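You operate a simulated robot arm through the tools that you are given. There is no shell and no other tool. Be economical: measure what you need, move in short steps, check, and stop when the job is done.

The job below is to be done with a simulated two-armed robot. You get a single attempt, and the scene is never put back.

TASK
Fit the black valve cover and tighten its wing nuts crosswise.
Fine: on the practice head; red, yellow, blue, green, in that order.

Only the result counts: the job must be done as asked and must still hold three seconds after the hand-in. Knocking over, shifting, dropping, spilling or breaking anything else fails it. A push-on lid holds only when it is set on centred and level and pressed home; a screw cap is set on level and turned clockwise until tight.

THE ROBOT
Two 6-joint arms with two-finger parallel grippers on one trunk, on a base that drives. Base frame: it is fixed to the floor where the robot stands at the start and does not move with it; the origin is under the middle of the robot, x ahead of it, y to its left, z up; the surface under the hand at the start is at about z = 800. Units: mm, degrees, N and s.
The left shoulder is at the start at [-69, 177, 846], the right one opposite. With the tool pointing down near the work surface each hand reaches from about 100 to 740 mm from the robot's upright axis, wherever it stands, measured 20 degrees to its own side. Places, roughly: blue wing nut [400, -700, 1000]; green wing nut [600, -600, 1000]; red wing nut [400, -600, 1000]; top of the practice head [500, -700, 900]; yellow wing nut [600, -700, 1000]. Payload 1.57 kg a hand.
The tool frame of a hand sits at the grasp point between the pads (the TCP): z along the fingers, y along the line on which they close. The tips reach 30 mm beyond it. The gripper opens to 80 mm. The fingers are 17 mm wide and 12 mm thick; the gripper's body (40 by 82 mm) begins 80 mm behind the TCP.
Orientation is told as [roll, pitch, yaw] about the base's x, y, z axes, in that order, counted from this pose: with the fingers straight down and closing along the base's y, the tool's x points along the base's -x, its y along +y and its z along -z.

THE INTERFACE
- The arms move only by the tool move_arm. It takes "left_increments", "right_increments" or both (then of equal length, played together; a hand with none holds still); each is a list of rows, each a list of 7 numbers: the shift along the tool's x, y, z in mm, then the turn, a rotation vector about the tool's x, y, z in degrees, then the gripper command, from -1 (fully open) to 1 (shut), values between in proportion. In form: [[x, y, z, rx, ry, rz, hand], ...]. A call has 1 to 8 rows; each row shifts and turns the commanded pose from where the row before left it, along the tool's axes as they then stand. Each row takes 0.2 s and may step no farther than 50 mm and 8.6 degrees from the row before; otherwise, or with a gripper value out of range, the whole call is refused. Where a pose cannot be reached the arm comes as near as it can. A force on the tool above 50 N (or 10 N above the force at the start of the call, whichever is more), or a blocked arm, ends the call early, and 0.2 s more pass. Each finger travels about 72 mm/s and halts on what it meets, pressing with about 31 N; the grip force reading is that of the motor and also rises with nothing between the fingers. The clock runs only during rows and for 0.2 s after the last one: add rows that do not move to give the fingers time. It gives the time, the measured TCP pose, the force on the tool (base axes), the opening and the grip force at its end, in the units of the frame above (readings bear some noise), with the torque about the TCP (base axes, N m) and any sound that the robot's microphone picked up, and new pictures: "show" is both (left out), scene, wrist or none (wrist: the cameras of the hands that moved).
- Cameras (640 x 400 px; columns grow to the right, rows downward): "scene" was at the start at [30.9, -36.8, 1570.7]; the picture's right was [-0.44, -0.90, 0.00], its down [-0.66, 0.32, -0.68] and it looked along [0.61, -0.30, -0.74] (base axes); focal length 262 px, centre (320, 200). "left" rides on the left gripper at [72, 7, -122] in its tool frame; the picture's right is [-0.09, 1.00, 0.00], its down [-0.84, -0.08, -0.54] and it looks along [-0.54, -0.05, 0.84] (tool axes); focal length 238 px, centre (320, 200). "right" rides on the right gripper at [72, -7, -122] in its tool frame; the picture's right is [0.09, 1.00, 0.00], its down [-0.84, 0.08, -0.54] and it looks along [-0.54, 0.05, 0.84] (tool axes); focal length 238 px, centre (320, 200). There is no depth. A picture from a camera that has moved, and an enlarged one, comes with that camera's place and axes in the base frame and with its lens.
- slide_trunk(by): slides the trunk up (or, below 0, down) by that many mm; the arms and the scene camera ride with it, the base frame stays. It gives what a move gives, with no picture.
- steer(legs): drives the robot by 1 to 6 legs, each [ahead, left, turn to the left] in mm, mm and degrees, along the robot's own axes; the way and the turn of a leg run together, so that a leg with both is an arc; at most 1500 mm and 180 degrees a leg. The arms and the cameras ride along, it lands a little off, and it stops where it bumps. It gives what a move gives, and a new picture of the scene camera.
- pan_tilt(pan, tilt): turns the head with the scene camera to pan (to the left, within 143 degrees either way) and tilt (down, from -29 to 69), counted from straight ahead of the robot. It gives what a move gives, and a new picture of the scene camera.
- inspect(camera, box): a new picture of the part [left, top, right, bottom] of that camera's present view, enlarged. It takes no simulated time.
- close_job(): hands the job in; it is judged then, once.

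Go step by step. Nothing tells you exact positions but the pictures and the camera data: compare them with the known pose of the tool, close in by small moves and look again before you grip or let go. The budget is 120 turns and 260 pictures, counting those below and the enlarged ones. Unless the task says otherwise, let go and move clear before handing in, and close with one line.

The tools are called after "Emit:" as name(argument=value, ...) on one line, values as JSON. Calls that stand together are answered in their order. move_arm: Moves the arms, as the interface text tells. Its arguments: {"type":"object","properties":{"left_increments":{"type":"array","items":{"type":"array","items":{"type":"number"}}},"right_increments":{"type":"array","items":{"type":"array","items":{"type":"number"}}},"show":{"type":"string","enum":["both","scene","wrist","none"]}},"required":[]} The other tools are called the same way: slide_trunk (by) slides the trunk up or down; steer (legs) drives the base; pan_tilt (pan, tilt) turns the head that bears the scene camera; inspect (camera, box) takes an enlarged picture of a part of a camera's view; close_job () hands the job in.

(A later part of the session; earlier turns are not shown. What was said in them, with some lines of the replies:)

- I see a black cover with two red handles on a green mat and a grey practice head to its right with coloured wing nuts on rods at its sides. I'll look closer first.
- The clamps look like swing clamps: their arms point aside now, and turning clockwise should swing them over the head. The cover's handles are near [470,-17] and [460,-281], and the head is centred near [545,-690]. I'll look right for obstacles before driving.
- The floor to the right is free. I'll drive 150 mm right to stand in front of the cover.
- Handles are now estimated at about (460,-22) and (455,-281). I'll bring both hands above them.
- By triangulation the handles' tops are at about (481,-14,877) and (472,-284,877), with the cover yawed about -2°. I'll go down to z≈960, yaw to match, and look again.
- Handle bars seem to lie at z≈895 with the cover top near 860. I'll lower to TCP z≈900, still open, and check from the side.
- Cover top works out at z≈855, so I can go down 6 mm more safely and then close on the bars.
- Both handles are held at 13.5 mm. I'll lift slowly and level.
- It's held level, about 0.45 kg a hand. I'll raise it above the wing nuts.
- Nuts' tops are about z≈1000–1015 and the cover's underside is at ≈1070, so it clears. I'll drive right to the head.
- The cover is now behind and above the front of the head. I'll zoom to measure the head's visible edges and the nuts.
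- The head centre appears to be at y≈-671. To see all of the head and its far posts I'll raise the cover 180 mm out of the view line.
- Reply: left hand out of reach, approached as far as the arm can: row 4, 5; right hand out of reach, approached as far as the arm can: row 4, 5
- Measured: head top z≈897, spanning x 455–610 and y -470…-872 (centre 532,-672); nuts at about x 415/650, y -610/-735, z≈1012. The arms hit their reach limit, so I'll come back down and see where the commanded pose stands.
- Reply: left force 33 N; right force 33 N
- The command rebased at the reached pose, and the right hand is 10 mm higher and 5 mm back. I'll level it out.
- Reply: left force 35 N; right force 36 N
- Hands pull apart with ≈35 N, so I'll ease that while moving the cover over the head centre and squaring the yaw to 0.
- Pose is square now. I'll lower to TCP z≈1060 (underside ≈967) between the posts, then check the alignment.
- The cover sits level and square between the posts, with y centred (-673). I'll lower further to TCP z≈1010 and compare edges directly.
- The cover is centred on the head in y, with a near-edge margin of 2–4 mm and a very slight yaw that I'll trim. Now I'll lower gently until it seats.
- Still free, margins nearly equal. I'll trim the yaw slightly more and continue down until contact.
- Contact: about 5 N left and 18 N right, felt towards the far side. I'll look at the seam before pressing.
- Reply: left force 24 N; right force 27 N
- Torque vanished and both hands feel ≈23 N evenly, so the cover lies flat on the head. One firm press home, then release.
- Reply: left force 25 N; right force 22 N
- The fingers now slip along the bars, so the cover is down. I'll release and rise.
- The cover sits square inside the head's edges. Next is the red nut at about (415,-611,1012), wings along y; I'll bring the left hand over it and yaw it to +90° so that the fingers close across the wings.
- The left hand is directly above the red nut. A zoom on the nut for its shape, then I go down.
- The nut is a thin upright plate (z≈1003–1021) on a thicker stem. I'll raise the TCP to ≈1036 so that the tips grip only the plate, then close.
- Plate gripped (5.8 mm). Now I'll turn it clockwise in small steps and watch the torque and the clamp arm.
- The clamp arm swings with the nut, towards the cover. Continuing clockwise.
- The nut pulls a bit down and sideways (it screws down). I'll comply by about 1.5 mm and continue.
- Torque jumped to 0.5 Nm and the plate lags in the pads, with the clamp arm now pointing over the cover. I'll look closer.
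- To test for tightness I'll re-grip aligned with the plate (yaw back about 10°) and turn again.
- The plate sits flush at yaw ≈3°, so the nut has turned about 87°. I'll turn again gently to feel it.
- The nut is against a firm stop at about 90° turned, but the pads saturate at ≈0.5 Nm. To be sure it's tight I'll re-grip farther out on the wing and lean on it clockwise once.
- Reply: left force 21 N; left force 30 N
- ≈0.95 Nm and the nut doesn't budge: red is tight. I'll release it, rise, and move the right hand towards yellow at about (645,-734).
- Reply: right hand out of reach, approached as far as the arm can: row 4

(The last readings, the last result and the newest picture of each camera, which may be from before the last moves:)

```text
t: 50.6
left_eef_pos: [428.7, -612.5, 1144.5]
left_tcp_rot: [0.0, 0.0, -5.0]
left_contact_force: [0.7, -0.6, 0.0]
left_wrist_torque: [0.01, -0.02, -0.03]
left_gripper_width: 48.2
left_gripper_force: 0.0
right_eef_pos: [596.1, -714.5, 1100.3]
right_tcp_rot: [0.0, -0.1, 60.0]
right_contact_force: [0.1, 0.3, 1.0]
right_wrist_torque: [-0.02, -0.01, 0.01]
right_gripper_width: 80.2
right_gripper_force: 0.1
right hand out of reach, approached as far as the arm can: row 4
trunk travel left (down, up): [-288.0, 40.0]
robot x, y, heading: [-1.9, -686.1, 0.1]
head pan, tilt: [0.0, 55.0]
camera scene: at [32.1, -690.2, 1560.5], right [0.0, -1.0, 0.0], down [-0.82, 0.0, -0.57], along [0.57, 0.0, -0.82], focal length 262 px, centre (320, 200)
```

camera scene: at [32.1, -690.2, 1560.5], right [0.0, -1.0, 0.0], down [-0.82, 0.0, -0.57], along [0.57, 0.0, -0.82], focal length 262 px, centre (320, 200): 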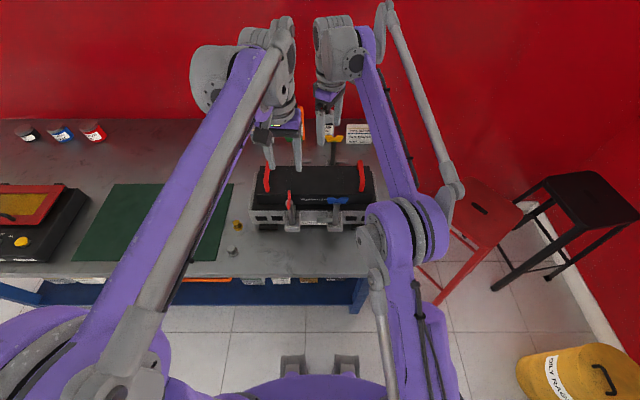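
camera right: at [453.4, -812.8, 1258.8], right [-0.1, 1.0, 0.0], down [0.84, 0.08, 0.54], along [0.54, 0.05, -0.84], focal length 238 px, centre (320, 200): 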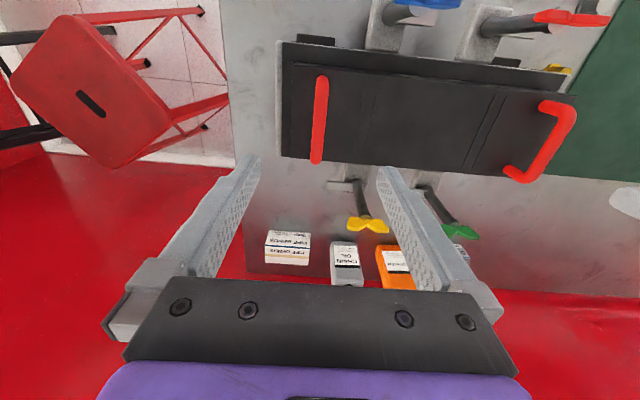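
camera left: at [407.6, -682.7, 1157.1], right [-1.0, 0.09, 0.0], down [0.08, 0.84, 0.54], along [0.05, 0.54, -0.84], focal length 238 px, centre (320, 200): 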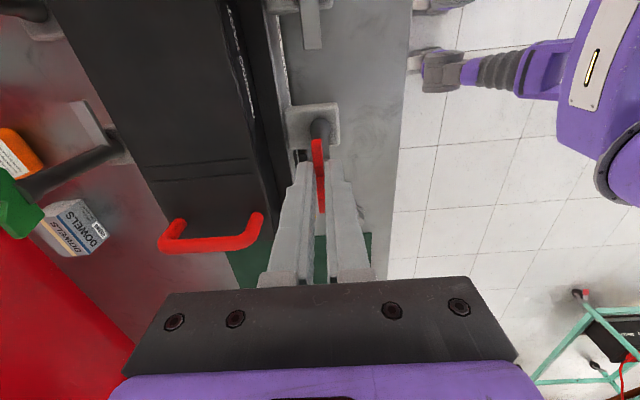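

The yellow nut is near the arm's reach limit. The bench edge is at x≈294, leaving room, so I'll drive 60 mm forward with both hands clear above.

Emit:
steer(legs=[[60, 0, 0]])

Emit:
inspect(camera="scene", box=[240, 130, 400, 230])

Emit:
inspect(camera="right", box=[0, 0, 640, 400])

```text
t: 51.5
left_eef_pos: [487.1, -611.3, 1145.2]
left_tcp_rot: [0.0, 0.0, -4.9]
left_contact_force: [0.5, 0.3, -0.1]
left_wrist_torque: [-0.05, 0.05, 0.02]
left_gripper_width: 48.0
left_gripper_force: 0.0
right_eef_pos: [655.0, -714.1, 1099.4]
right_tcp_rot: [0.0, 0.0, 59.9]
right_contact_force: [-1.0, -0.1, -0.6]
right_wrist_torque: [0.01, 0.02, 0.0]
right_gripper_width: 79.7
right_gripper_force: 0.0
trunk travel left (down, up): [-288.0, 40.0]
robot x, y, heading: [62.5, -686.8, -0.0]
head pan, tilt: [0.0, 55.0]
camera scene: at [91.1, -690.2, 1560.4], right [0.0, -1.0, 0.0], down [-0.82, 0.0, -0.57], along [0.57, 0.0, -0.82], focal length 262 px, centre (320, 200)
```

scene: 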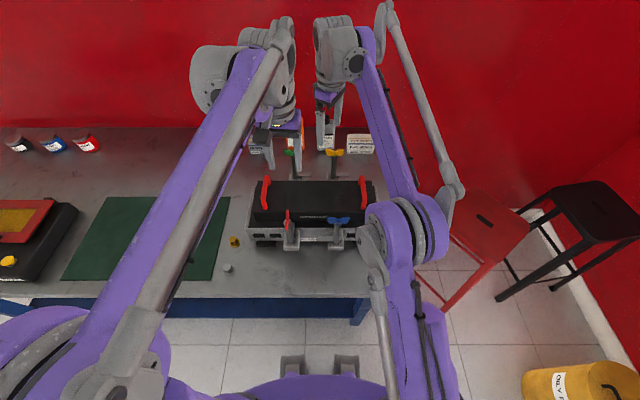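

```text
4.00 times, centred on (320, 180) of scene
camera zoom: at [91.1, -690.2, 1560.4], right [0.0, -1.0, 0.0], down [-0.82, 0.0, -0.57], along [0.57, 0.0, -0.82], focal length 1047 px, centre (320, 280)
```

zoom: 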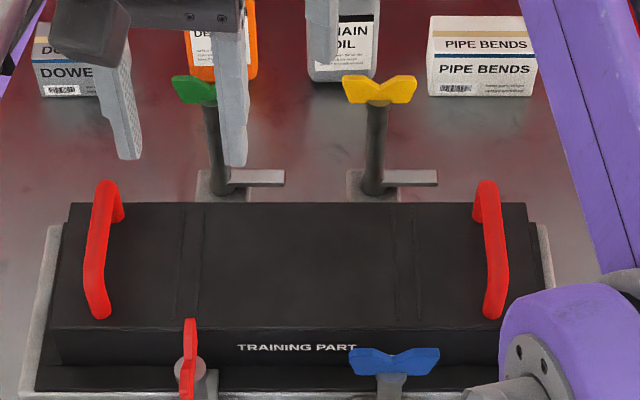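

```text
1.00 times, centred on (320, 200) of right (not enlarged: the box is as wide or as high as the picture)
camera zoom: at [624.1, -778.7, 1221.4], right [-0.91, 0.42, 0.0], down [0.35, 0.76, 0.54], along [0.23, 0.49, -0.84], focal length 238 px, centre (320, 200)
```

zoom: 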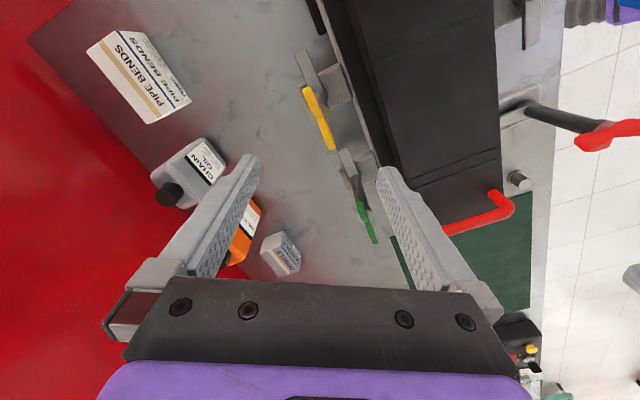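

Red stays turned. Yellow's centre is at about (647.5,-732). I'll align the right hand above it at yaw 90.

Emit:
move_arm(right_increments=[[19.7, -2.7, 0, 0, 0, 0, -1], [0, 0, 0, 0, 0, -7.5, -1], [0, 0, 0, 0, 0, -7.5, -1], [0, 0, 0, 0, 0, -7.5, -1], [0, 0, 0, 0, 0, -7.5, -1], [0, 0, 25, 0, 0, 0, -1], [0, 0, 0, 0, 0, 0, -1]], show="wrist")

Emit:
inspect(camera="right", box=[260, 80, 380, 230])

```text
t: 53.1
left_eef_pos: [488.1, -611.0, 1143.6]
left_tcp_rot: [0.0, 0.0, -5.0]
left_contact_force: [0.4, -0.2, -0.4]
left_wrist_torque: [0.0, -0.03, -0.01]
left_gripper_width: 47.9
left_gripper_force: 0.1
right_eef_pos: [647.3, -732.2, 1074.1]
right_tcp_rot: [0.0, 0.0, 89.8]
right_contact_force: [0.3, -0.4, 0.6]
right_wrist_torque: [0.02, 0.01, 0.02]
right_gripper_width: 80.0
right_gripper_force: 0.0
trunk travel left (down, up): [-288.0, 40.0]
robot x, y, heading: [59.3, -690.4, -0.0]
head pan, tilt: [0.0, 55.0]
camera right: at [653.3, -803.0, 1196.4], right [-1.0, -0.09, 0.0], down [-0.07, 0.84, 0.54], along [-0.05, 0.54, -0.84], focal length 238 px, centre (320, 200)
```

right: 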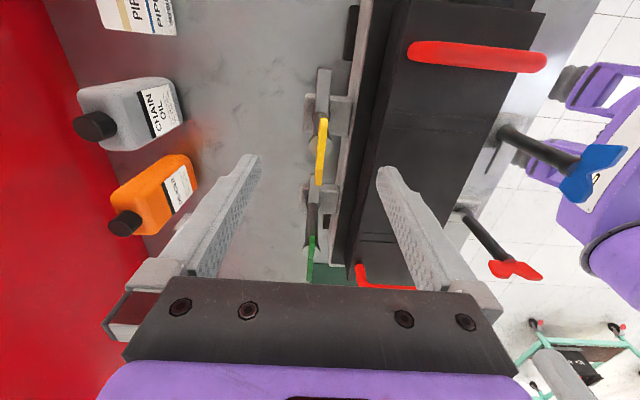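

```text
2.67 times, centred on (320, 155) of right
camera zoom: at [653.3, -803.0, 1196.4], right [-1.0, -0.09, 0.0], down [-0.07, 0.84, 0.54], along [-0.05, 0.54, -0.84], focal length 636 px, centre (320, 320)
```

zoom: 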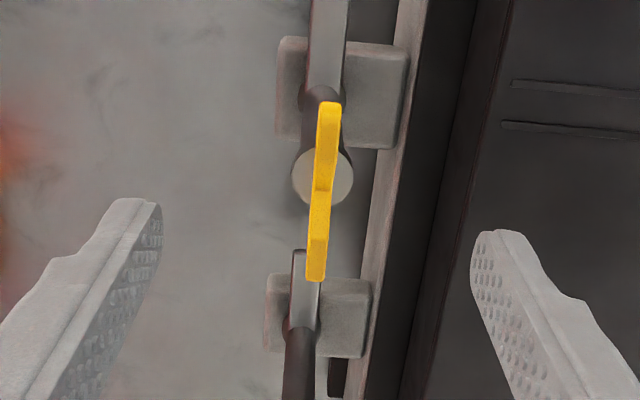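

Yellow's plate is centred at (645.8,-732.2), along y. A small shift, then down to TCP 1035 and grip.

Emit:
move_arm(right_increments=[[0, 1.5, 20, 0, 0, 0, -1], [0, 0, 18.5, 0, 0, 0, -1], [0, 0, 0, 0, 0, 0, 0.3], [0, 0, 0, 0, 0, 0, 1], [0, 0, 0, 0, 0, 0, 1], [0, 0, 0, 0, 0, 0, 1]], show="wrist")

```text
t: 54.5
left_eef_pos: [488.4, -610.4, 1143.9]
left_tcp_rot: [0.0, 0.1, -5.0]
left_contact_force: [0.1, -0.5, -0.1]
left_wrist_torque: [-0.02, 0.0, -0.01]
left_gripper_width: 48.0
left_gripper_force: 0.0
right_eef_pos: [646.2, -732.8, 1035.0]
right_tcp_rot: [0.1, 0.0, 89.8]
right_contact_force: [2.2, -0.5, 0.9]
right_wrist_torque: [-0.01, -0.03, 0.0]
right_gripper_width: 5.8
right_gripper_force: 25.7
trunk travel left (down, up): [-288.0, 40.0]
robot x, y, heading: [61.1, -685.7, -0.1]
head pan, tilt: [0.0, 55.0]
camera right: at [652.6, -804.3, 1158.0], right [-1.0, -0.09, 0.0], down [-0.07, 0.84, 0.54], along [-0.05, 0.54, -0.84], focal length 238 px, centre (320, 200)
```

right: 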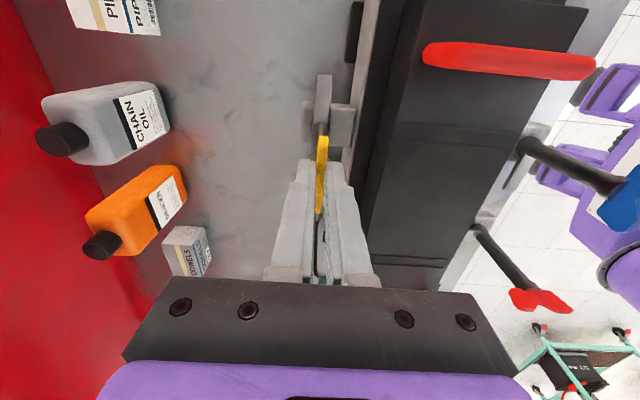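

Gripped. Turning clockwise about 60°, following down a little.

Emit:
move_arm(right_increments=[[0, 0, 0, 0, 0, 8, 1], [0, 0, 0, 0, 0, 8, 1], [0, 0, 0.2, 0, 0, 8, 1], [0, 0, 0.2, 0, 0, 8, 1], [0, 0, 0.2, 0, 0, 8, 1], [0, 0, 0.2, 0, 0, 8, 1], [0, 0, 0.2, 0, 0, 8, 1], [0, 0, 0, 0, 0, 0, 1]], show="none")

```text
t: 56.3
left_eef_pos: [488.0, -611.8, 1145.9]
left_tcp_rot: [0.0, -0.1, -5.0]
left_contact_force: [0.4, 0.4, 0.3]
left_wrist_torque: [0.01, 0.01, 0.01]
left_gripper_width: 47.8
left_gripper_force: 0.0
right_eef_pos: [646.6, -733.8, 1035.4]
right_tcp_rot: [0.0, -0.2, 33.6]
right_contact_force: [7.6, -4.0, 14.8]
right_wrist_torque: [-0.21, 0.07, -0.02]
right_gripper_width: 5.8
right_gripper_force: 25.6
trunk travel left (down, up): [-288.0, 40.0]
robot x, y, heading: [55.4, -689.7, 0.1]
head pan, tilt: [0.0, 55.0]
```

Emit:
move_arm(right_increments=[[-0.6, 0, -0.8, 0, 0, 8, 1], [0, 0, 0, 0, 0, 8, 1], [0, 0, 0, 0, 0, 8, 1], [0, 0, 0, 0, 0, 8, 1], [0, 0, 0, 0, 0, 5, 1], [0, 0, 0, 0, 0, 5, 1], [0, 0, 0, 0, 0, 0, 1]], show="none")

Emit:
inspect(camera="scene", box=[280, 130, 376, 200])

Emit:
inspect(camera="right", box=[240, 60, 400, 260])

```text
t: 57.9
left_eef_pos: [488.1, -612.1, 1145.0]
left_tcp_rot: [0.0, 0.0, -5.0]
left_contact_force: [-0.2, 0.7, -0.5]
left_wrist_torque: [0.04, 0.02, -0.02]
left_gripper_width: 47.9
left_gripper_force: 0.0
right_eef_pos: [646.3, -733.5, 1034.8]
right_tcp_rot: [-0.1, 0.0, -8.4]
right_contact_force: [0.4, -4.1, -0.4]
right_wrist_torque: [-0.12, 0.26, 0.53]
right_gripper_width: 8.2
right_gripper_force: 27.0
trunk travel left (down, up): [-288.0, 40.0]
robot x, y, heading: [59.6, -686.8, 0.1]
head pan, tilt: [0.0, 55.0]
```

```text
5.71 times, centred on (328, 165) of scene
camera zoom: at [91.3, -690.9, 1560.5], right [0.0, -1.0, 0.0], down [-0.82, 0.0, -0.57], along [0.57, 0.0, -0.82], focal length 1496 px, centre (274, 400)
```

zoom: 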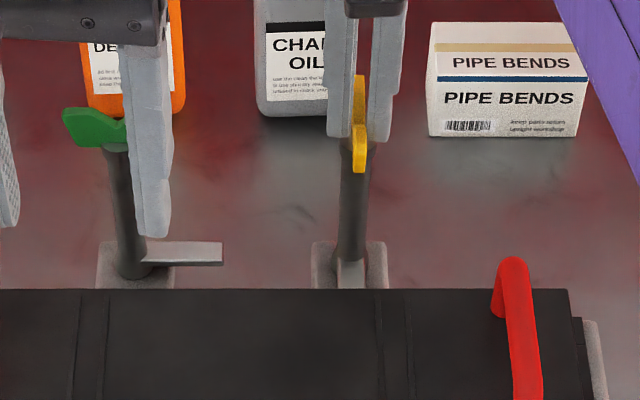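

```text
2.00 times, centred on (320, 160) of right
camera zoom: at [574.0, -728.1, 1157.9], right [0.05, 1.0, 0.0], down [0.84, -0.04, 0.54], along [0.54, -0.03, -0.84], focal length 477 px, centre (320, 280)
```

zoom: 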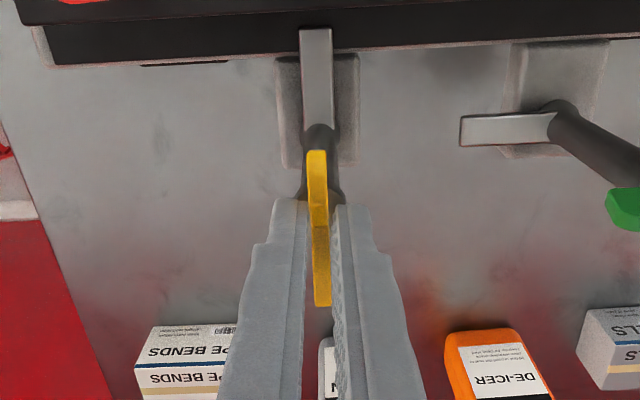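

The yellow clamp arm now lies over the far flange and the nut is at its stop (0.53 Nm). As with red, I'll re-grip outboard and lean on it clockwise.

Emit:
move_arm(right_increments=[[0, 0, 0, 0, 0, 0, 0.4], [0, 0, 0, 0, 0, -4, 0.4], [16, 0, 0, 0, 0, -3.5, 0.4], [0, 0, 0, 0, 0, 0, 1], [0, 0, 0, 0, 0, 0, 1], [0, 0.7, 0, 0, 0, 2, 1], [0, 0.7, 0, 0, 0, 2, 1], [0, 0, 0, 0, 0, 0, 1]], show="none")

```text
t: 59.7
left_eef_pos: [486.8, -612.8, 1145.9]
left_tcp_rot: [0.1, 0.0, -5.0]
left_contact_force: [-0.4, -0.3, 0.6]
left_wrist_torque: [0.01, -0.02, -0.01]
left_gripper_width: 48.2
left_gripper_force: 0.1
right_eef_pos: [628.7, -732.7, 1036.9]
right_tcp_rot: [0.0, 0.0, -4.7]
right_contact_force: [-0.1, -14.6, 8.2]
right_wrist_torque: [-0.37, 0.46, 0.44]
right_gripper_width: 7.0
right_gripper_force: 26.8
trunk travel left (down, up): [-288.0, 40.0]
robot x, y, heading: [58.4, -689.6, -0.2]
head pan, tilt: [0.0, 55.0]
```

Emit:
move_arm(right_increments=[[0, 0.8, 0, 0, 0, 1, 1], [0, 0.8, 0, 0, 0, 1, 1], [0, 0, 0, 0, 0, 0, 1]], show="none")

```text
t: 60.5
left_eef_pos: [487.3, -614.7, 1145.0]
left_tcp_rot: [0.1, 0.0, -4.9]
left_contact_force: [-0.3, -0.4, 0.2]
left_wrist_torque: [0.0, -0.02, 0.01]
left_gripper_width: 48.1
left_gripper_force: 0.1
right_eef_pos: [629.5, -732.8, 1036.6]
right_tcp_rot: [-0.1, -0.1, -6.8]
right_contact_force: [0.0, -24.1, 12.9]
right_wrist_torque: [-0.55, 0.46, 0.46]
right_gripper_width: 7.8
right_gripper_force: 27.1
trunk travel left (down, up): [-288.0, 40.0]
robot x, y, heading: [57.7, -692.0, -0.2]
head pan, tilt: [0.0, 55.0]
```

0.88 Nm held with no movement: yellow is tight. I'll release, rise, move the left hand aside and bring the right hand to blue.

Emit:
move_arm(right_increments=[[0, -2.3, 0, 0, 0, 0, 0.3], [0, 0, 0, 0, 0, 0, -0.2], [0, 0, -40, 0, 0, 0, -0.2], [0, 0, -40, 0, 0, 0, -0.2], [43, 0, 0, 0, 0, 0, -0.2], [43, 0, 0, 0, 0, 0, -0.2], [43, 0, 0, 0, 0, 0, -0.2], [0, 0, 0, 0, 0, 0, -0.2]], left_increments=[[0, 0, 0, 0, 0, 0, -0.2], [0, 0, 0, 0, 0, 0, -0.2], [0, 35, 0, 0, 0, 0, -0.2], [0, 35, 0, 0, 0, 0, -0.2], [0, 0, 0, 0, 0, 0, -0.2], [0, 0, 0, 0, 0, 0, -0.2], [0, 0, 0, 0, 0, 0, -0.2], [0, 0, 0, 0, 0, 0, -0.2]], show="none")

Emit:
move_arm(right_increments=[[43, 0, 0, 0, 0, -8.5, -0.6], [42, 0, 0, 0, 0, -8.5, -1], [0, 0, 0, 0, 0, -8.5, -1], [0, 0, 0, 0, 0, -8.5, -1], [0, 0, 0, 0, 0, -8.5, -1], [0, 0, 0, 0, 0, -8.5, -1], [0, 0, 0, 0, 0, -8.5, -1], [0, 0, 0, 0, 0, -8.5, -1]], show="both")

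```text
t: 62.3
left_eef_pos: [496.0, -542.2, 1145.0]
left_tcp_rot: [0.0, -0.1, -4.9]
left_contact_force: [1.0, -0.2, -0.2]
left_wrist_torque: [-0.01, 0.03, -0.03]
left_gripper_width: 48.0
left_gripper_force: 0.0
right_eef_pos: [502.6, -716.0, 1115.2]
right_tcp_rot: [0.1, 0.0, -6.8]
right_contact_force: [0.4, -0.6, 0.8]
right_wrist_torque: [0.0, -0.01, 0.0]
right_gripper_width: 48.0
right_gripper_force: 0.0
trunk travel left (down, up): [-288.0, 40.0]
robot x, y, heading: [54.7, -686.9, -0.1]
head pan, tilt: [0.0, 55.0]
```

```text
t: 64.1
left_eef_pos: [494.0, -543.7, 1143.8]
left_tcp_rot: [0.0, 0.0, -5.0]
left_contact_force: [0.2, 0.5, -0.7]
left_wrist_torque: [0.02, -0.01, 0.0]
left_gripper_width: 48.0
left_gripper_force: 0.1
right_eef_pos: [418.0, -712.1, 1115.6]
right_tcp_rot: [0.0, -0.1, 61.5]
right_contact_force: [0.3, -0.3, -0.3]
right_wrist_torque: [0.0, 0.0, 0.0]
right_gripper_width: 80.0
right_gripper_force: 0.1
trunk travel left (down, up): [-288.0, 40.0]
robot x, y, heading: [59.4, -690.1, 0.1]
head pan, tilt: [0.0, 55.0]
camera scene: at [91.2, -690.2, 1560.5], right [0.0, -1.0, 0.0], down [-0.82, 0.0, -0.57], along [0.57, 0.0, -0.82], focal length 262 px, centre (320, 200)
camera right: at [388.6, -777.2, 1237.8], right [-0.92, 0.39, 0.0], down [0.33, 0.77, 0.54], along [0.21, 0.5, -0.84], focal length 238 px, centre (320, 200)
```

scene: 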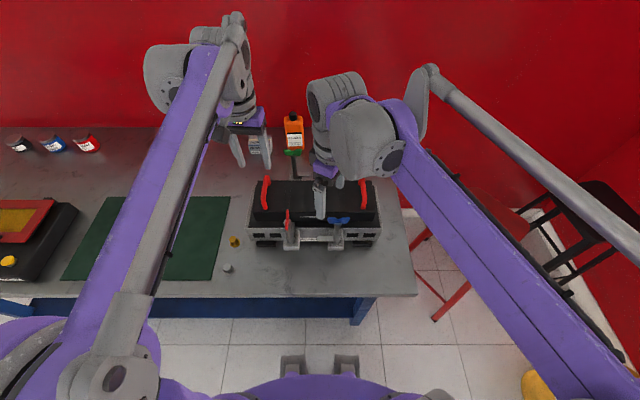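
right: 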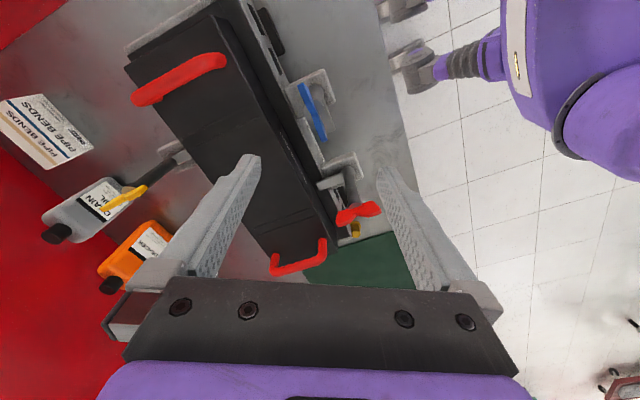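

Red remains set. I'll align the right hand over blue at yaw 90.

Emit:
move_arm(right_increments=[[21.6, -7.2, 0, 0, 0, 0, -1], [0, 0, 0, 0, 0, -7.1, -1], [0, 0, 0, 0, 0, -7.1, -1], [0, 0, 0, 0, 0, -7.1, -1], [0, 0, 0, 0, 0, -7.1, -1], [0, 0, 40, 0, 0, 0, -1], [0, 0, 0, 0, 0, 0, -1]], show="none")

Emit:
inspect(camera="right", box=[260, 80, 380, 230])

```text
t: 65.7
left_eef_pos: [495.1, -542.2, 1144.9]
left_tcp_rot: [-0.1, 0.0, -4.9]
left_contact_force: [0.0, 0.3, -0.1]
left_wrist_torque: [-0.03, 0.0, 0.0]
left_gripper_width: 48.0
left_gripper_force: 0.2
right_eef_pos: [413.1, -734.0, 1076.1]
right_tcp_rot: [0.1, 0.0, 89.7]
right_contact_force: [0.8, 0.0, -0.6]
right_wrist_torque: [0.0, 0.02, 0.01]
right_gripper_width: 80.3
right_gripper_force: 0.1
trunk travel left (down, up): [-288.0, 40.0]
robot x, y, heading: [58.5, -685.6, 0.2]
head pan, tilt: [0.0, 55.0]
```

```text
2.67 times, centred on (320, 155) of right
camera zoom: at [419.6, -805.9, 1198.4], right [-1.0, -0.09, 0.0], down [-0.07, 0.84, 0.54], along [-0.05, 0.54, -0.84], focal length 636 px, centre (320, 320)
```

zoom: 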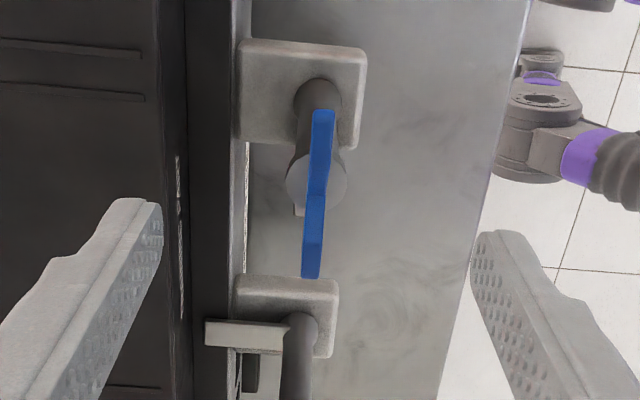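

Aligned over blue (413.8,-733). Going down and gripping.

Emit:
move_arm(right_increments=[[-0.8, -0.7, 20, 0, 0, 0, -1], [0, 0, 20.5, 0, 0, 0, -1], [0, 0, 0, 0, 0, 0, 0.3], [0, 0, 0, 0, 0, 0, 1], [0, 0, 0, 0, 0, 0, 1], [0, 0, 0, 0, 0, 0, 1]], show="wrist")

```text
t: 67.1
left_eef_pos: [493.8, -543.4, 1144.0]
left_tcp_rot: [0.0, 0.0, -5.0]
left_contact_force: [0.3, 0.2, 0.3]
left_wrist_torque: [-0.01, 0.0, 0.01]
left_gripper_width: 48.2
left_gripper_force: 0.0
right_eef_pos: [414.9, -734.7, 1036.2]
right_tcp_rot: [0.0, 0.0, 89.8]
right_contact_force: [-2.2, 0.0, -3.6]
right_wrist_torque: [-0.01, 0.05, 0.0]
right_gripper_width: 5.9
right_gripper_force: 26.2
trunk travel left (down, up): [-288.0, 40.0]
robot x, y, heading: [59.5, -690.2, 0.0]
head pan, tilt: [0.0, 55.0]
camera right: at [420.5, -804.9, 1157.6], right [-1.0, -0.09, 0.0], down [-0.07, 0.84, 0.54], along [-0.05, 0.54, -0.84], focal length 238 px, centre (320, 200)
```

right: 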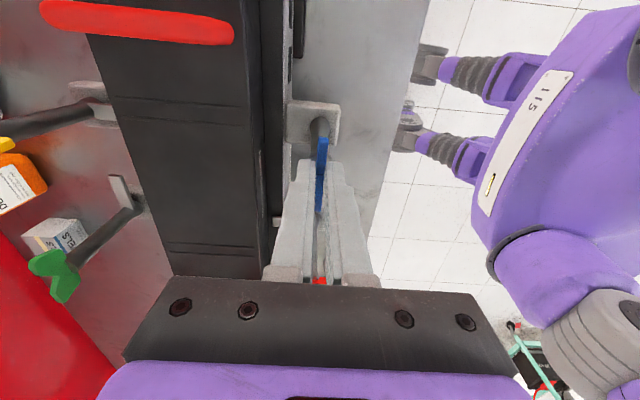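

Emit:
move_arm(right_increments=[[0, 0, 0, 0, 0, 8, 1], [0, 0, 0, 0, 0, 8, 1], [0, 0, 0, 0, 0, 8, 1], [0, 0, 0, 0, 0, 8, 1], [0, 0, 0, 0, 0, 8, 1], [0, 0, 0, 0, 0, 8, 1], [0, 0, 0, 0, 0, 8, 1], [0, 0, 0, 0, 0, 0, 1]], show="none")

```text
t: 68.9
left_eef_pos: [495.0, -542.0, 1145.0]
left_tcp_rot: [0.0, 0.0, -4.9]
left_contact_force: [-0.1, -0.1, -0.2]
left_wrist_torque: [0.04, 0.0, -0.05]
left_gripper_width: 48.0
left_gripper_force: 0.0
right_eef_pos: [413.4, -733.6, 1036.5]
right_tcp_rot: [0.0, 0.0, 33.5]
right_contact_force: [-8.5, -3.0, -6.8]
right_wrist_torque: [-0.29, 0.47, 0.02]
right_gripper_width: 5.9
right_gripper_force: 25.6
trunk travel left (down, up): [-288.0, 40.0]
robot x, y, heading: [60.2, -685.4, 0.2]
head pan, tilt: [0.0, 55.0]
```

Emit:
move_arm(right_increments=[[0.6, 0.4, 0.6, 0, 0, 8, 1], [0, 0, 0, 0, 0, 8, 1], [0, 0, 0, 0, 0, 8, 1], [0, 0, 0, 0, 0, 8, 1], [0, 0, 0, 0, 0, 5, 1], [0, 0, 0, 0, 0, 5, 1], [0, 0, 0, 0, 0, 0, 1]], show="none")

Emit:
inspect(camera="right", box=[240, 60, 400, 260])

```text
t: 70.5
left_eef_pos: [494.0, -542.6, 1143.8]
left_tcp_rot: [0.0, 0.0, -4.8]
left_contact_force: [0.6, -0.6, 0.4]
left_wrist_torque: [-0.04, 0.02, -0.01]
left_gripper_width: 47.8
left_gripper_force: 0.1
right_eef_pos: [413.4, -732.0, 1034.3]
right_tcp_rot: [0.0, -0.1, -8.3]
right_contact_force: [1.7, 2.3, 14.1]
right_wrist_torque: [0.04, -0.41, 0.46]
right_gripper_width: 8.3
right_gripper_force: 26.8
trunk travel left (down, up): [-288.0, 40.0]
robot x, y, heading: [57.5, -691.2, -0.1]
head pan, tilt: [0.0, 55.0]
```

```text
2.00 times, centred on (320, 160) of right
camera zoom: at [340.8, -727.9, 1156.9], right [0.05, 1.0, 0.0], down [0.84, -0.05, 0.54], along [0.54, -0.03, -0.84], focal length 477 px, centre (320, 280)
```

zoom: 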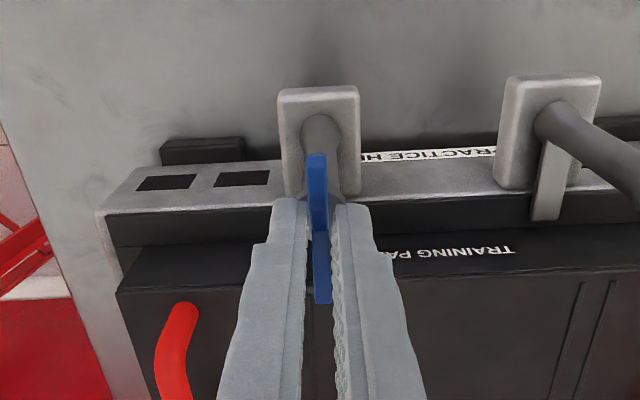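

Blue is at its stop. Outboard lean as before.

Emit:
move_arm(right_increments=[[0, 0, 0, 0, 0, 0, 0.4], [0, 0, 0, 0, 0, -4, 0.4], [-16, 0, -0.8, 0, 0, -3.5, 0.4], [0, -0.5, 0, 0, 0, 0, 1], [0, 0, 0, 0, 0, 0, 1], [0, -0.8, 0, 0, 0, 2, 1], [0, -0.8, 0, 0, 0, 2, 1], [0, 0, 0, 0, 0, 0, 1]], show="none")

```text
t: 72.3
left_eef_pos: [494.5, -538.7, 1143.8]
left_tcp_rot: [0.0, -0.1, -4.9]
left_contact_force: [-0.9, -0.6, 0.7]
left_wrist_torque: [-0.01, -0.03, 0.0]
left_gripper_width: 48.0
left_gripper_force: 0.1
right_eef_pos: [429.4, -733.0, 1035.7]
right_tcp_rot: [0.0, 0.0, -4.8]
right_contact_force: [4.4, 22.1, -8.2]
right_wrist_torque: [0.57, -0.79, 0.46]
right_gripper_width: 7.0
right_gripper_force: 26.3
trunk travel left (down, up): [-288.0, 40.0]
robot x, y, heading: [58.8, -685.6, 0.1]
head pan, tilt: [0.0, 55.0]
```

Blue holds at 0.8 Nm. I'll give a last small push, then release, rise and park the right hand to the side.

Emit:
move_arm(right_increments=[[0, -0.8, 0, 0, 0, 1, 1], [0, 0, 0, 0, 0, 0, 1], [0, 2.5, 0, 0, 0, 0, 0.3], [0, 0, 0, 0, 0, 0, -0.2], [0, 0, -40, 0, 0, 0, -0.2], [0, 0, -40, 0, 0, 0, -0.2], [0, -40, -20, 0, 0, 0, -0.2], [0, -40, 0, 0, 0, 0, -0.2]], show="none")

Emit:
move_arm(left_increments=[[-20, 0, 0, 0, 0, -6, -0.6], [-35, -15, 5, 0, 0, -8.5, -1], [-40, -15, 5, 0, 0, -8.5, -1], [-30, 0, 5, 0, 0, -8.5, -1], [0, 0, 5, 0, 0, -8.5, -1], [0, 0, 5, 0, 0, -8.5, -1], [0, 0, 5, 0, 0, -8.5, -1], [0, 0, 5, 0, 0, -8.5, -1]], show="both")

```text
t: 74.1
left_eef_pos: [493.5, -542.6, 1143.7]
left_tcp_rot: [0.1, 0.0, -4.9]
left_contact_force: [-0.5, -0.3, -0.1]
left_wrist_torque: [0.0, -0.02, -0.06]
left_gripper_width: 48.0
left_gripper_force: 0.1
right_eef_pos: [420.9, -813.8, 1134.8]
right_tcp_rot: [0.1, 0.0, -5.8]
right_contact_force: [0.1, -0.8, 0.4]
right_wrist_torque: [-0.01, -0.01, -0.01]
right_gripper_width: 47.9
right_gripper_force: 0.2
trunk travel left (down, up): [-288.0, 40.0]
robot x, y, heading: [60.8, -689.0, 0.2]
head pan, tilt: [0.0, 55.0]
```

```text
t: 75.9
left_eef_pos: [619.0, -557.7, 1109.6]
left_tcp_rot: [-0.1, -0.1, 60.7]
left_contact_force: [-0.5, -0.3, 0.1]
left_wrist_torque: [0.01, 0.0, 0.0]
left_gripper_width: 80.3
left_gripper_force: 0.0
right_eef_pos: [419.2, -813.2, 1134.3]
right_tcp_rot: [0.0, 0.0, -5.8]
right_contact_force: [-1.0, 0.7, 0.6]
right_wrist_torque: [-0.02, -0.02, 0.01]
right_gripper_width: 47.8
right_gripper_force: 0.2
trunk travel left (down, up): [-288.0, 40.0]
robot x, y, heading: [63.1, -686.9, -0.0]
head pan, tilt: [0.0, 55.0]
camera scene: at [91.1, -690.3, 1560.5], right [0.0, -1.0, 0.0], down [-0.82, 0.0, -0.57], along [0.57, 0.0, -0.82], focal length 262 px, centre (320, 200)
camera left: at [578.2, -615.9, 1231.4], right [-0.82, 0.57, 0.0], down [0.48, 0.69, 0.54], along [0.31, 0.45, -0.84], focal length 238 px, centre (320, 200)
```

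scene: 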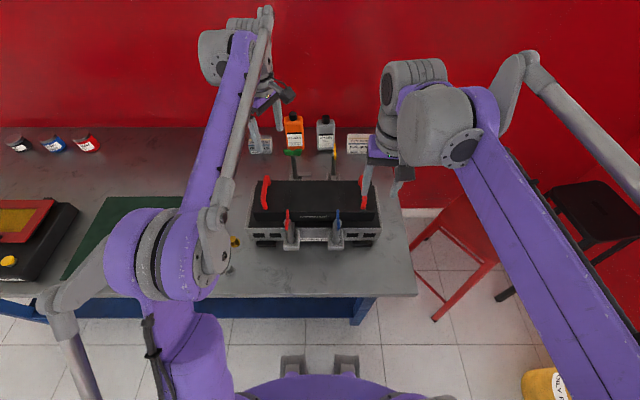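
left: 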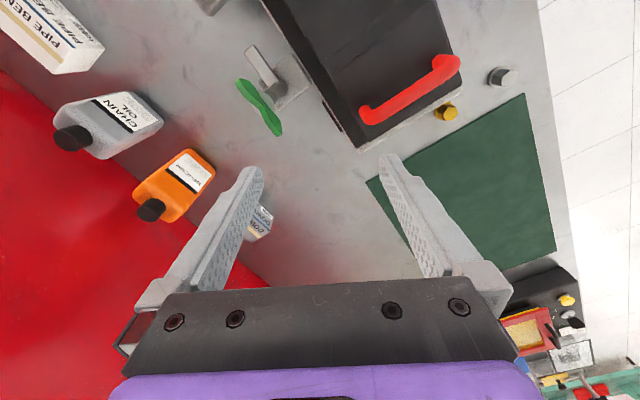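

Green is expected at about (646,-610). I'll align the left hand over it.

Emit:
move_arm(left_increments=[[16.2, -24.5, 0, 0, 0, 0, -1], [16.2, -24.6, 0, 0, 0, 0, -1], [0, 0, 0, 0, 0, -7.3, -1], [0, 0, 0, 0, 0, -7.3, -1], [0, 0, 0, 0, 0, -7.3, -1], [0, 0, 0, 0, 0, -7.4, -1], [0, 0, 34, 0, 0, 0, -1], [0, 0, 0, 0, 0, 0, -1]], show="none")

Emit:
inspect(camera="left", box=[260, 80, 380, 230])

```text
t: 77.7
left_eef_pos: [646.4, -608.9, 1075.3]
left_tcp_rot: [0.0, -0.1, 89.9]
left_contact_force: [-0.1, -0.4, 0.4]
left_wrist_torque: [-0.01, 0.01, 0.0]
left_gripper_width: 80.1
left_gripper_force: 0.1
right_eef_pos: [420.5, -813.2, 1135.5]
right_tcp_rot: [0.0, 0.1, -5.7]
right_contact_force: [-1.0, 0.3, 0.6]
right_wrist_torque: [0.0, 0.01, -0.01]
right_gripper_width: 47.7
right_gripper_force: 0.0
trunk travel left (down, up): [-288.0, 40.0]
robot x, y, heading: [57.7, -684.2, -0.1]
head pan, tilt: [0.0, 55.0]
```

```text
2.67 times, centred on (320, 155) of left
camera zoom: at [639.0, -680.9, 1197.7], right [-1.0, 0.09, 0.0], down [0.08, 0.84, 0.54], along [0.05, 0.54, -0.84], focal length 636 px, centre (320, 320)
```

zoom: 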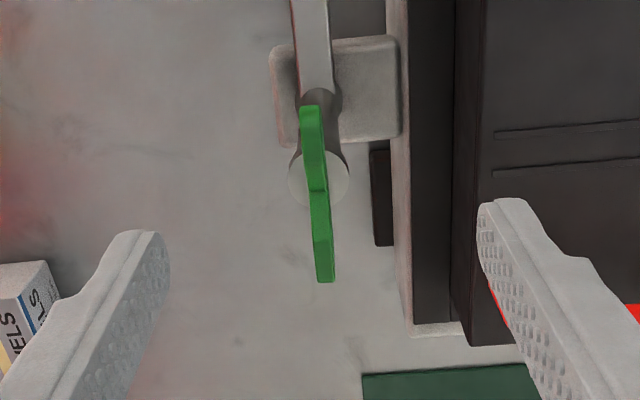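

Aligned. Down and grip green.

Emit:
move_arm(left_increments=[[0, 0, 20, 0, 0, 0, -1], [0, 0, 19.5, 0, 0, 0, -1], [0, 0, 0, 0, 0, 0, 0.3], [0, 0, 0, 0, 0, 0, 1], [0, 0, 0, 0, 0, 0, 1], [0, 0, 0, 0, 0, 0, 1]], show="none")

Emit:
move_arm(left_increments=[[0, 0, 0, 0, 0, 8, 1], [0, 0, 0, 0, 0, 8, 1], [0, 0, 0, 0, 0, 8, 1], [0, 0, 0, 0, 0, 8, 1], [0, 0, 0, 0, 0, 8, 1], [0, 0, 0, 0, 0, 8, 1], [0, 0, 0, 0, 0, 0, 1]], show="wrist")

```text
t: 79.1
left_eef_pos: [646.4, -610.1, 1036.3]
left_tcp_rot: [-0.1, 0.0, 90.0]
left_contact_force: [-0.3, 0.5, -1.7]
left_wrist_torque: [0.04, 0.03, 0.01]
left_gripper_width: 5.9
left_gripper_force: 25.9
right_eef_pos: [420.9, -813.0, 1135.7]
right_tcp_rot: [0.1, 0.0, -5.8]
right_contact_force: [-0.9, 0.1, -0.8]
right_wrist_torque: [0.0, -0.02, 0.0]
right_gripper_width: 47.9
right_gripper_force: 0.1
trunk travel left (down, up): [-288.0, 40.0]
robot x, y, heading: [58.9, -690.0, 0.1]
head pan, tilt: [0.0, 55.0]
```

```text
t: 80.7
left_eef_pos: [645.9, -608.5, 1036.8]
left_tcp_rot: [0.0, 0.0, 41.9]
left_contact_force: [3.5, 0.6, 7.9]
left_wrist_torque: [-0.47, 0.47, 0.0]
left_gripper_width: 5.7
left_gripper_force: 25.2
right_eef_pos: [420.8, -814.1, 1134.9]
right_tcp_rot: [-0.1, 0.0, -5.8]
right_contact_force: [-0.6, -0.7, 0.4]
right_wrist_torque: [0.02, -0.03, 0.0]
right_gripper_width: 48.2
right_gripper_force: 0.1
trunk travel left (down, up): [-288.0, 40.0]
robot x, y, heading: [60.7, -688.6, -0.1]
head pan, tilt: [0.0, 55.0]
camera left: at [587.6, -651.9, 1158.4], right [-0.59, 0.8, 0.0], down [0.68, 0.5, 0.54], along [0.44, 0.32, -0.84], focal length 238 px, centre (320, 200)
```

left: 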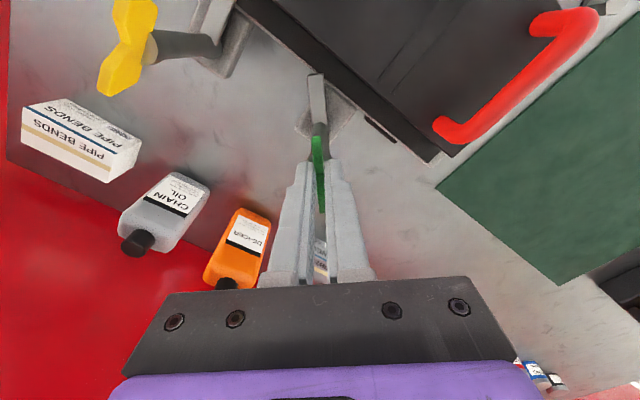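

Yellow stays set. Continuing green to its stop.

Emit:
move_arm(left_increments=[[0, 0, -0.3, 0, 0, 8, 1], [0, 0, 0, 0, 0, 8, 1], [0, 0, 0, 0, 0, 8, 1], [0, 0, 0, 0, 0, 8, 1], [0, 0, 0, 0, 0, 8, 1], [0, 0, 0, 0, 0, 6, 1], [0, 0, 0, 0, 0, 4, 1], [0, 0, 0, 0, 0, 0, 1]], show="wrist")

```text
t: 82.5
left_eef_pos: [646.4, -609.6, 1036.0]
left_tcp_rot: [0.0, 0.1, -8.1]
left_contact_force: [-3.2, 2.8, -3.9]
left_wrist_torque: [0.04, 0.84, 0.45]
left_gripper_width: 8.0
left_gripper_force: 26.9
right_eef_pos: [421.8, -813.4, 1135.7]
right_tcp_rot: [0.0, 0.0, -5.8]
right_contact_force: [-0.6, -0.5, -0.1]
right_wrist_torque: [0.01, 0.01, 0.03]
right_gripper_width: 48.1
right_gripper_force: 0.1
trunk travel left (down, up): [-288.0, 40.0]
robot x, y, heading: [57.6, -693.0, -0.1]
head pan, tilt: [0.0, 55.0]
camera left: at [575.9, -591.6, 1158.5], right [0.23, 0.97, 0.0], down [0.82, -0.2, 0.54], along [0.53, -0.13, -0.84], focal length 238 px, centre (320, 200)
```

left: 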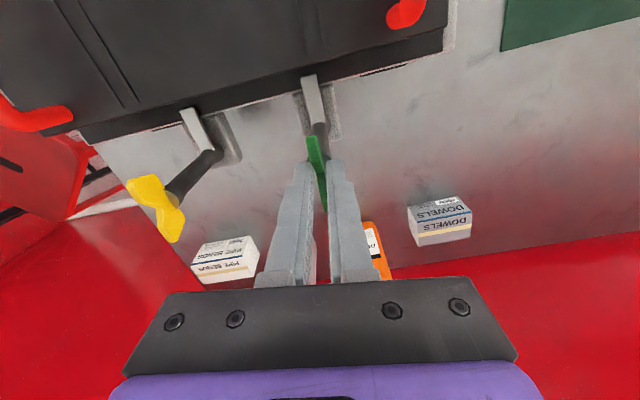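

Green is at its stop too. Outboard lean, pushing its near wing towards +y.

Emit:
move_arm(left_increments=[[0, 0, 0, 0, 0, 0, 0.4], [0, 0, 0, 0, 0, -4, 0.4], [16, 0, 0, 0, 0, -3.5, 0.4], [0, 0.5, 0, 0, 0, 0, 1], [0, 0, 0, 0, 0, 0, 1], [0, 0.8, 0, 0, 0, 2, 1], [0, 0.8, 0, 0, 0, 2, 1], [0, 0, 0, 0, 0, 0, 1]], show="none")

```text
t: 84.3
left_eef_pos: [630.4, -608.4, 1037.9]
left_tcp_rot: [0.1, 0.1, -4.7]
left_contact_force: [-3.2, -14.7, 0.8]
left_wrist_torque: [-0.35, 0.52, 0.45]
left_gripper_width: 6.9
left_gripper_force: 26.0
right_eef_pos: [420.9, -816.0, 1135.4]
right_tcp_rot: [0.1, 0.0, -5.9]
right_contact_force: [-1.0, 0.7, -0.5]
right_wrist_torque: [0.0, -0.01, 0.01]
right_gripper_width: 48.1
right_gripper_force: 0.0
trunk travel left (down, up): [-288.0, 40.0]
robot x, y, heading: [63.1, -688.7, -0.0]
head pan, tilt: [0.0, 55.0]
```

One more push as with yellow, then release, rise and move clear.

Emit:
move_arm(left_increments=[[0, 0.8, 0, 0, 0, 1, 1], [0, 0.8, 0, 0, 0, 1, 1], [0, 0, 0, 0, 0, 0, 1]], show="none")

Emit:
move_arm(left_increments=[[0, -2.3, 0, 0, 0, 0, 0.3], [0, 0, 0, 0, 0, 0, -0.2], [0, 0, -35, 0, 0, 0, -0.2], [0, 0, -35, 0, 0, 0, -0.2], [30, 30, -10, 0, 0, 0, -0.2], [30, 30, 0, 0, 0, 0, -0.2], [30, 30, 0, 0, 0, 0, -0.2], [0, 30, 0, 0, 0, 0, -0.2]], show="both")

Emit:
inspect(camera="scene", box=[232, 130, 392, 250])

```text
t: 85.1
left_eef_pos: [629.9, -608.6, 1036.5]
left_tcp_rot: [-0.1, -0.1, -6.7]
left_contact_force: [-6.6, -24.1, -6.3]
left_wrist_torque: [-0.49, -0.37, 0.52]
left_gripper_width: 8.0
left_gripper_force: 27.1
right_eef_pos: [420.2, -815.7, 1135.0]
right_tcp_rot: [0.2, 0.0, -5.8]
right_contact_force: [0.1, -0.5, -0.3]
right_wrist_torque: [0.0, 0.01, -0.01]
right_gripper_width: 48.2
right_gripper_force: 0.1
trunk travel left (down, up): [-288.0, 40.0]
robot x, y, heading: [57.8, -687.9, -0.2]
head pan, tilt: [0.0, 55.0]
```

```text
t: 86.9
left_eef_pos: [556.6, -476.7, 1115.3]
left_tcp_rot: [0.0, 0.0, -6.7]
left_contact_force: [0.1, 0.4, 1.0]
left_wrist_torque: [-0.01, 0.0, 0.02]
left_gripper_width: 48.1
left_gripper_force: 0.1
right_eef_pos: [421.7, -813.1, 1134.1]
right_tcp_rot: [0.0, 0.0, -5.9]
right_contact_force: [0.5, 0.8, -0.8]
right_wrist_torque: [-0.03, 0.02, -0.03]
right_gripper_width: 48.0
right_gripper_force: 0.0
trunk travel left (down, up): [-288.0, 40.0]
robot x, y, heading: [57.4, -685.2, -0.1]
head pan, tilt: [0.0, 55.0]
camera scene: at [92.2, -689.4, 1560.5], right [0.0, -1.0, 0.0], down [-0.82, 0.0, -0.57], along [0.57, 0.0, -0.82], focal length 262 px, centre (320, 200)
camera left: at [485.0, -460.6, 1237.7], right [0.21, 0.98, 0.0], down [0.82, -0.17, 0.54], along [0.53, -0.11, -0.84], focal length 238 px, centre (320, 200)
```

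scene: 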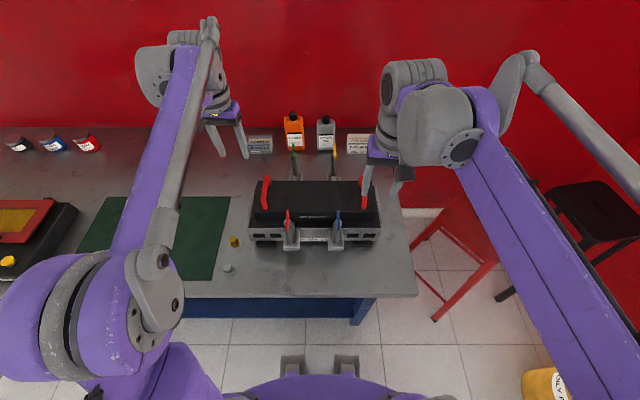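
left: 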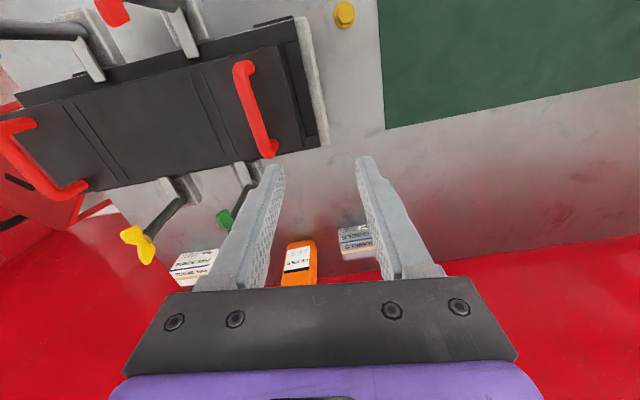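

```text
3.33 times, centred on (312, 190) of scene
camera zoom: at [92.2, -689.4, 1560.5], right [0.0, -1.0, 0.0], down [-0.82, 0.0, -0.57], along [0.57, 0.0, -0.82], focal length 872 px, centre (347, 233)
```

zoom: 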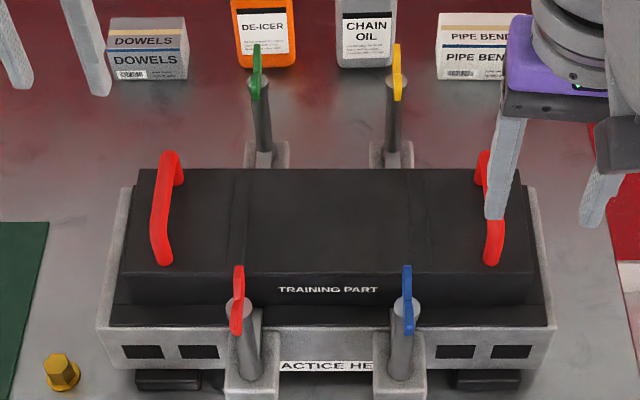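

All four nuts stand turned through 90° with the clamp arms over the flange. A last close check of the arms.

Emit:
inspect(camera="left", box=[60, 0, 340, 200])

Emit:
inspect(camera="right", box=[260, 0, 640, 240])

```text
2.00 times, centred on (200, 100) of left
camera zoom: at [485.0, -460.6, 1237.7], right [0.21, 0.98, 0.0], down [0.82, -0.17, 0.54], along [0.53, -0.11, -0.84], focal length 477 px, centre (560, 400)
```

zoom: 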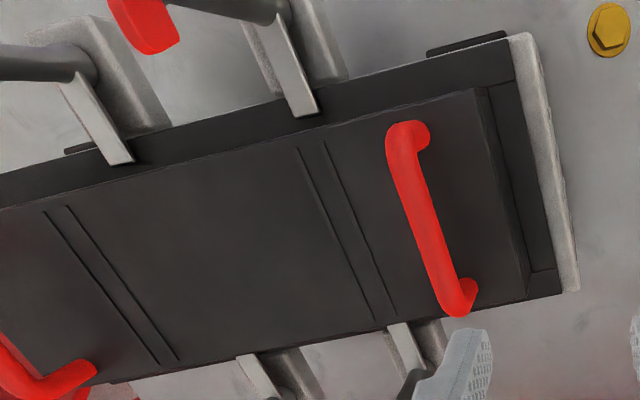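

```text
1.67 times, centred on (450, 120) of right
camera zoom: at [349.4, -811.0, 1257.2], right [0.01, 1.0, 0.0], down [0.84, -0.01, 0.54], along [0.54, -0.01, -0.84], focal length 397 px, centre (103, 333)
```

zoom: 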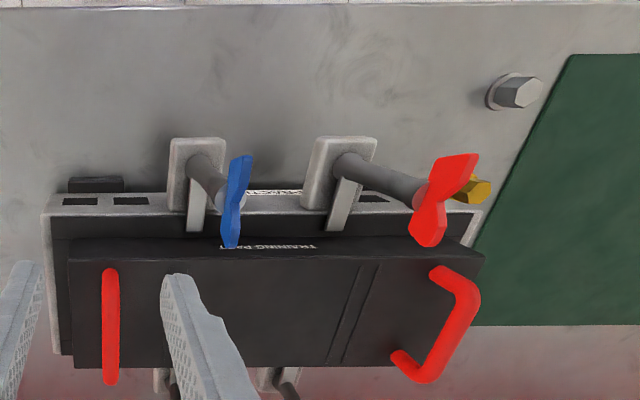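

The cover is flat and centred, all four clamps lie over its flange, and both hands are clear, so I'm handing in.

Emit:
close_job()

```text
The job is handed in.
```

The black cover is on the practice head, centred and level. I tightened its wing nuts to their stops in the order red, yellow, blue, green, and both hands are clear.
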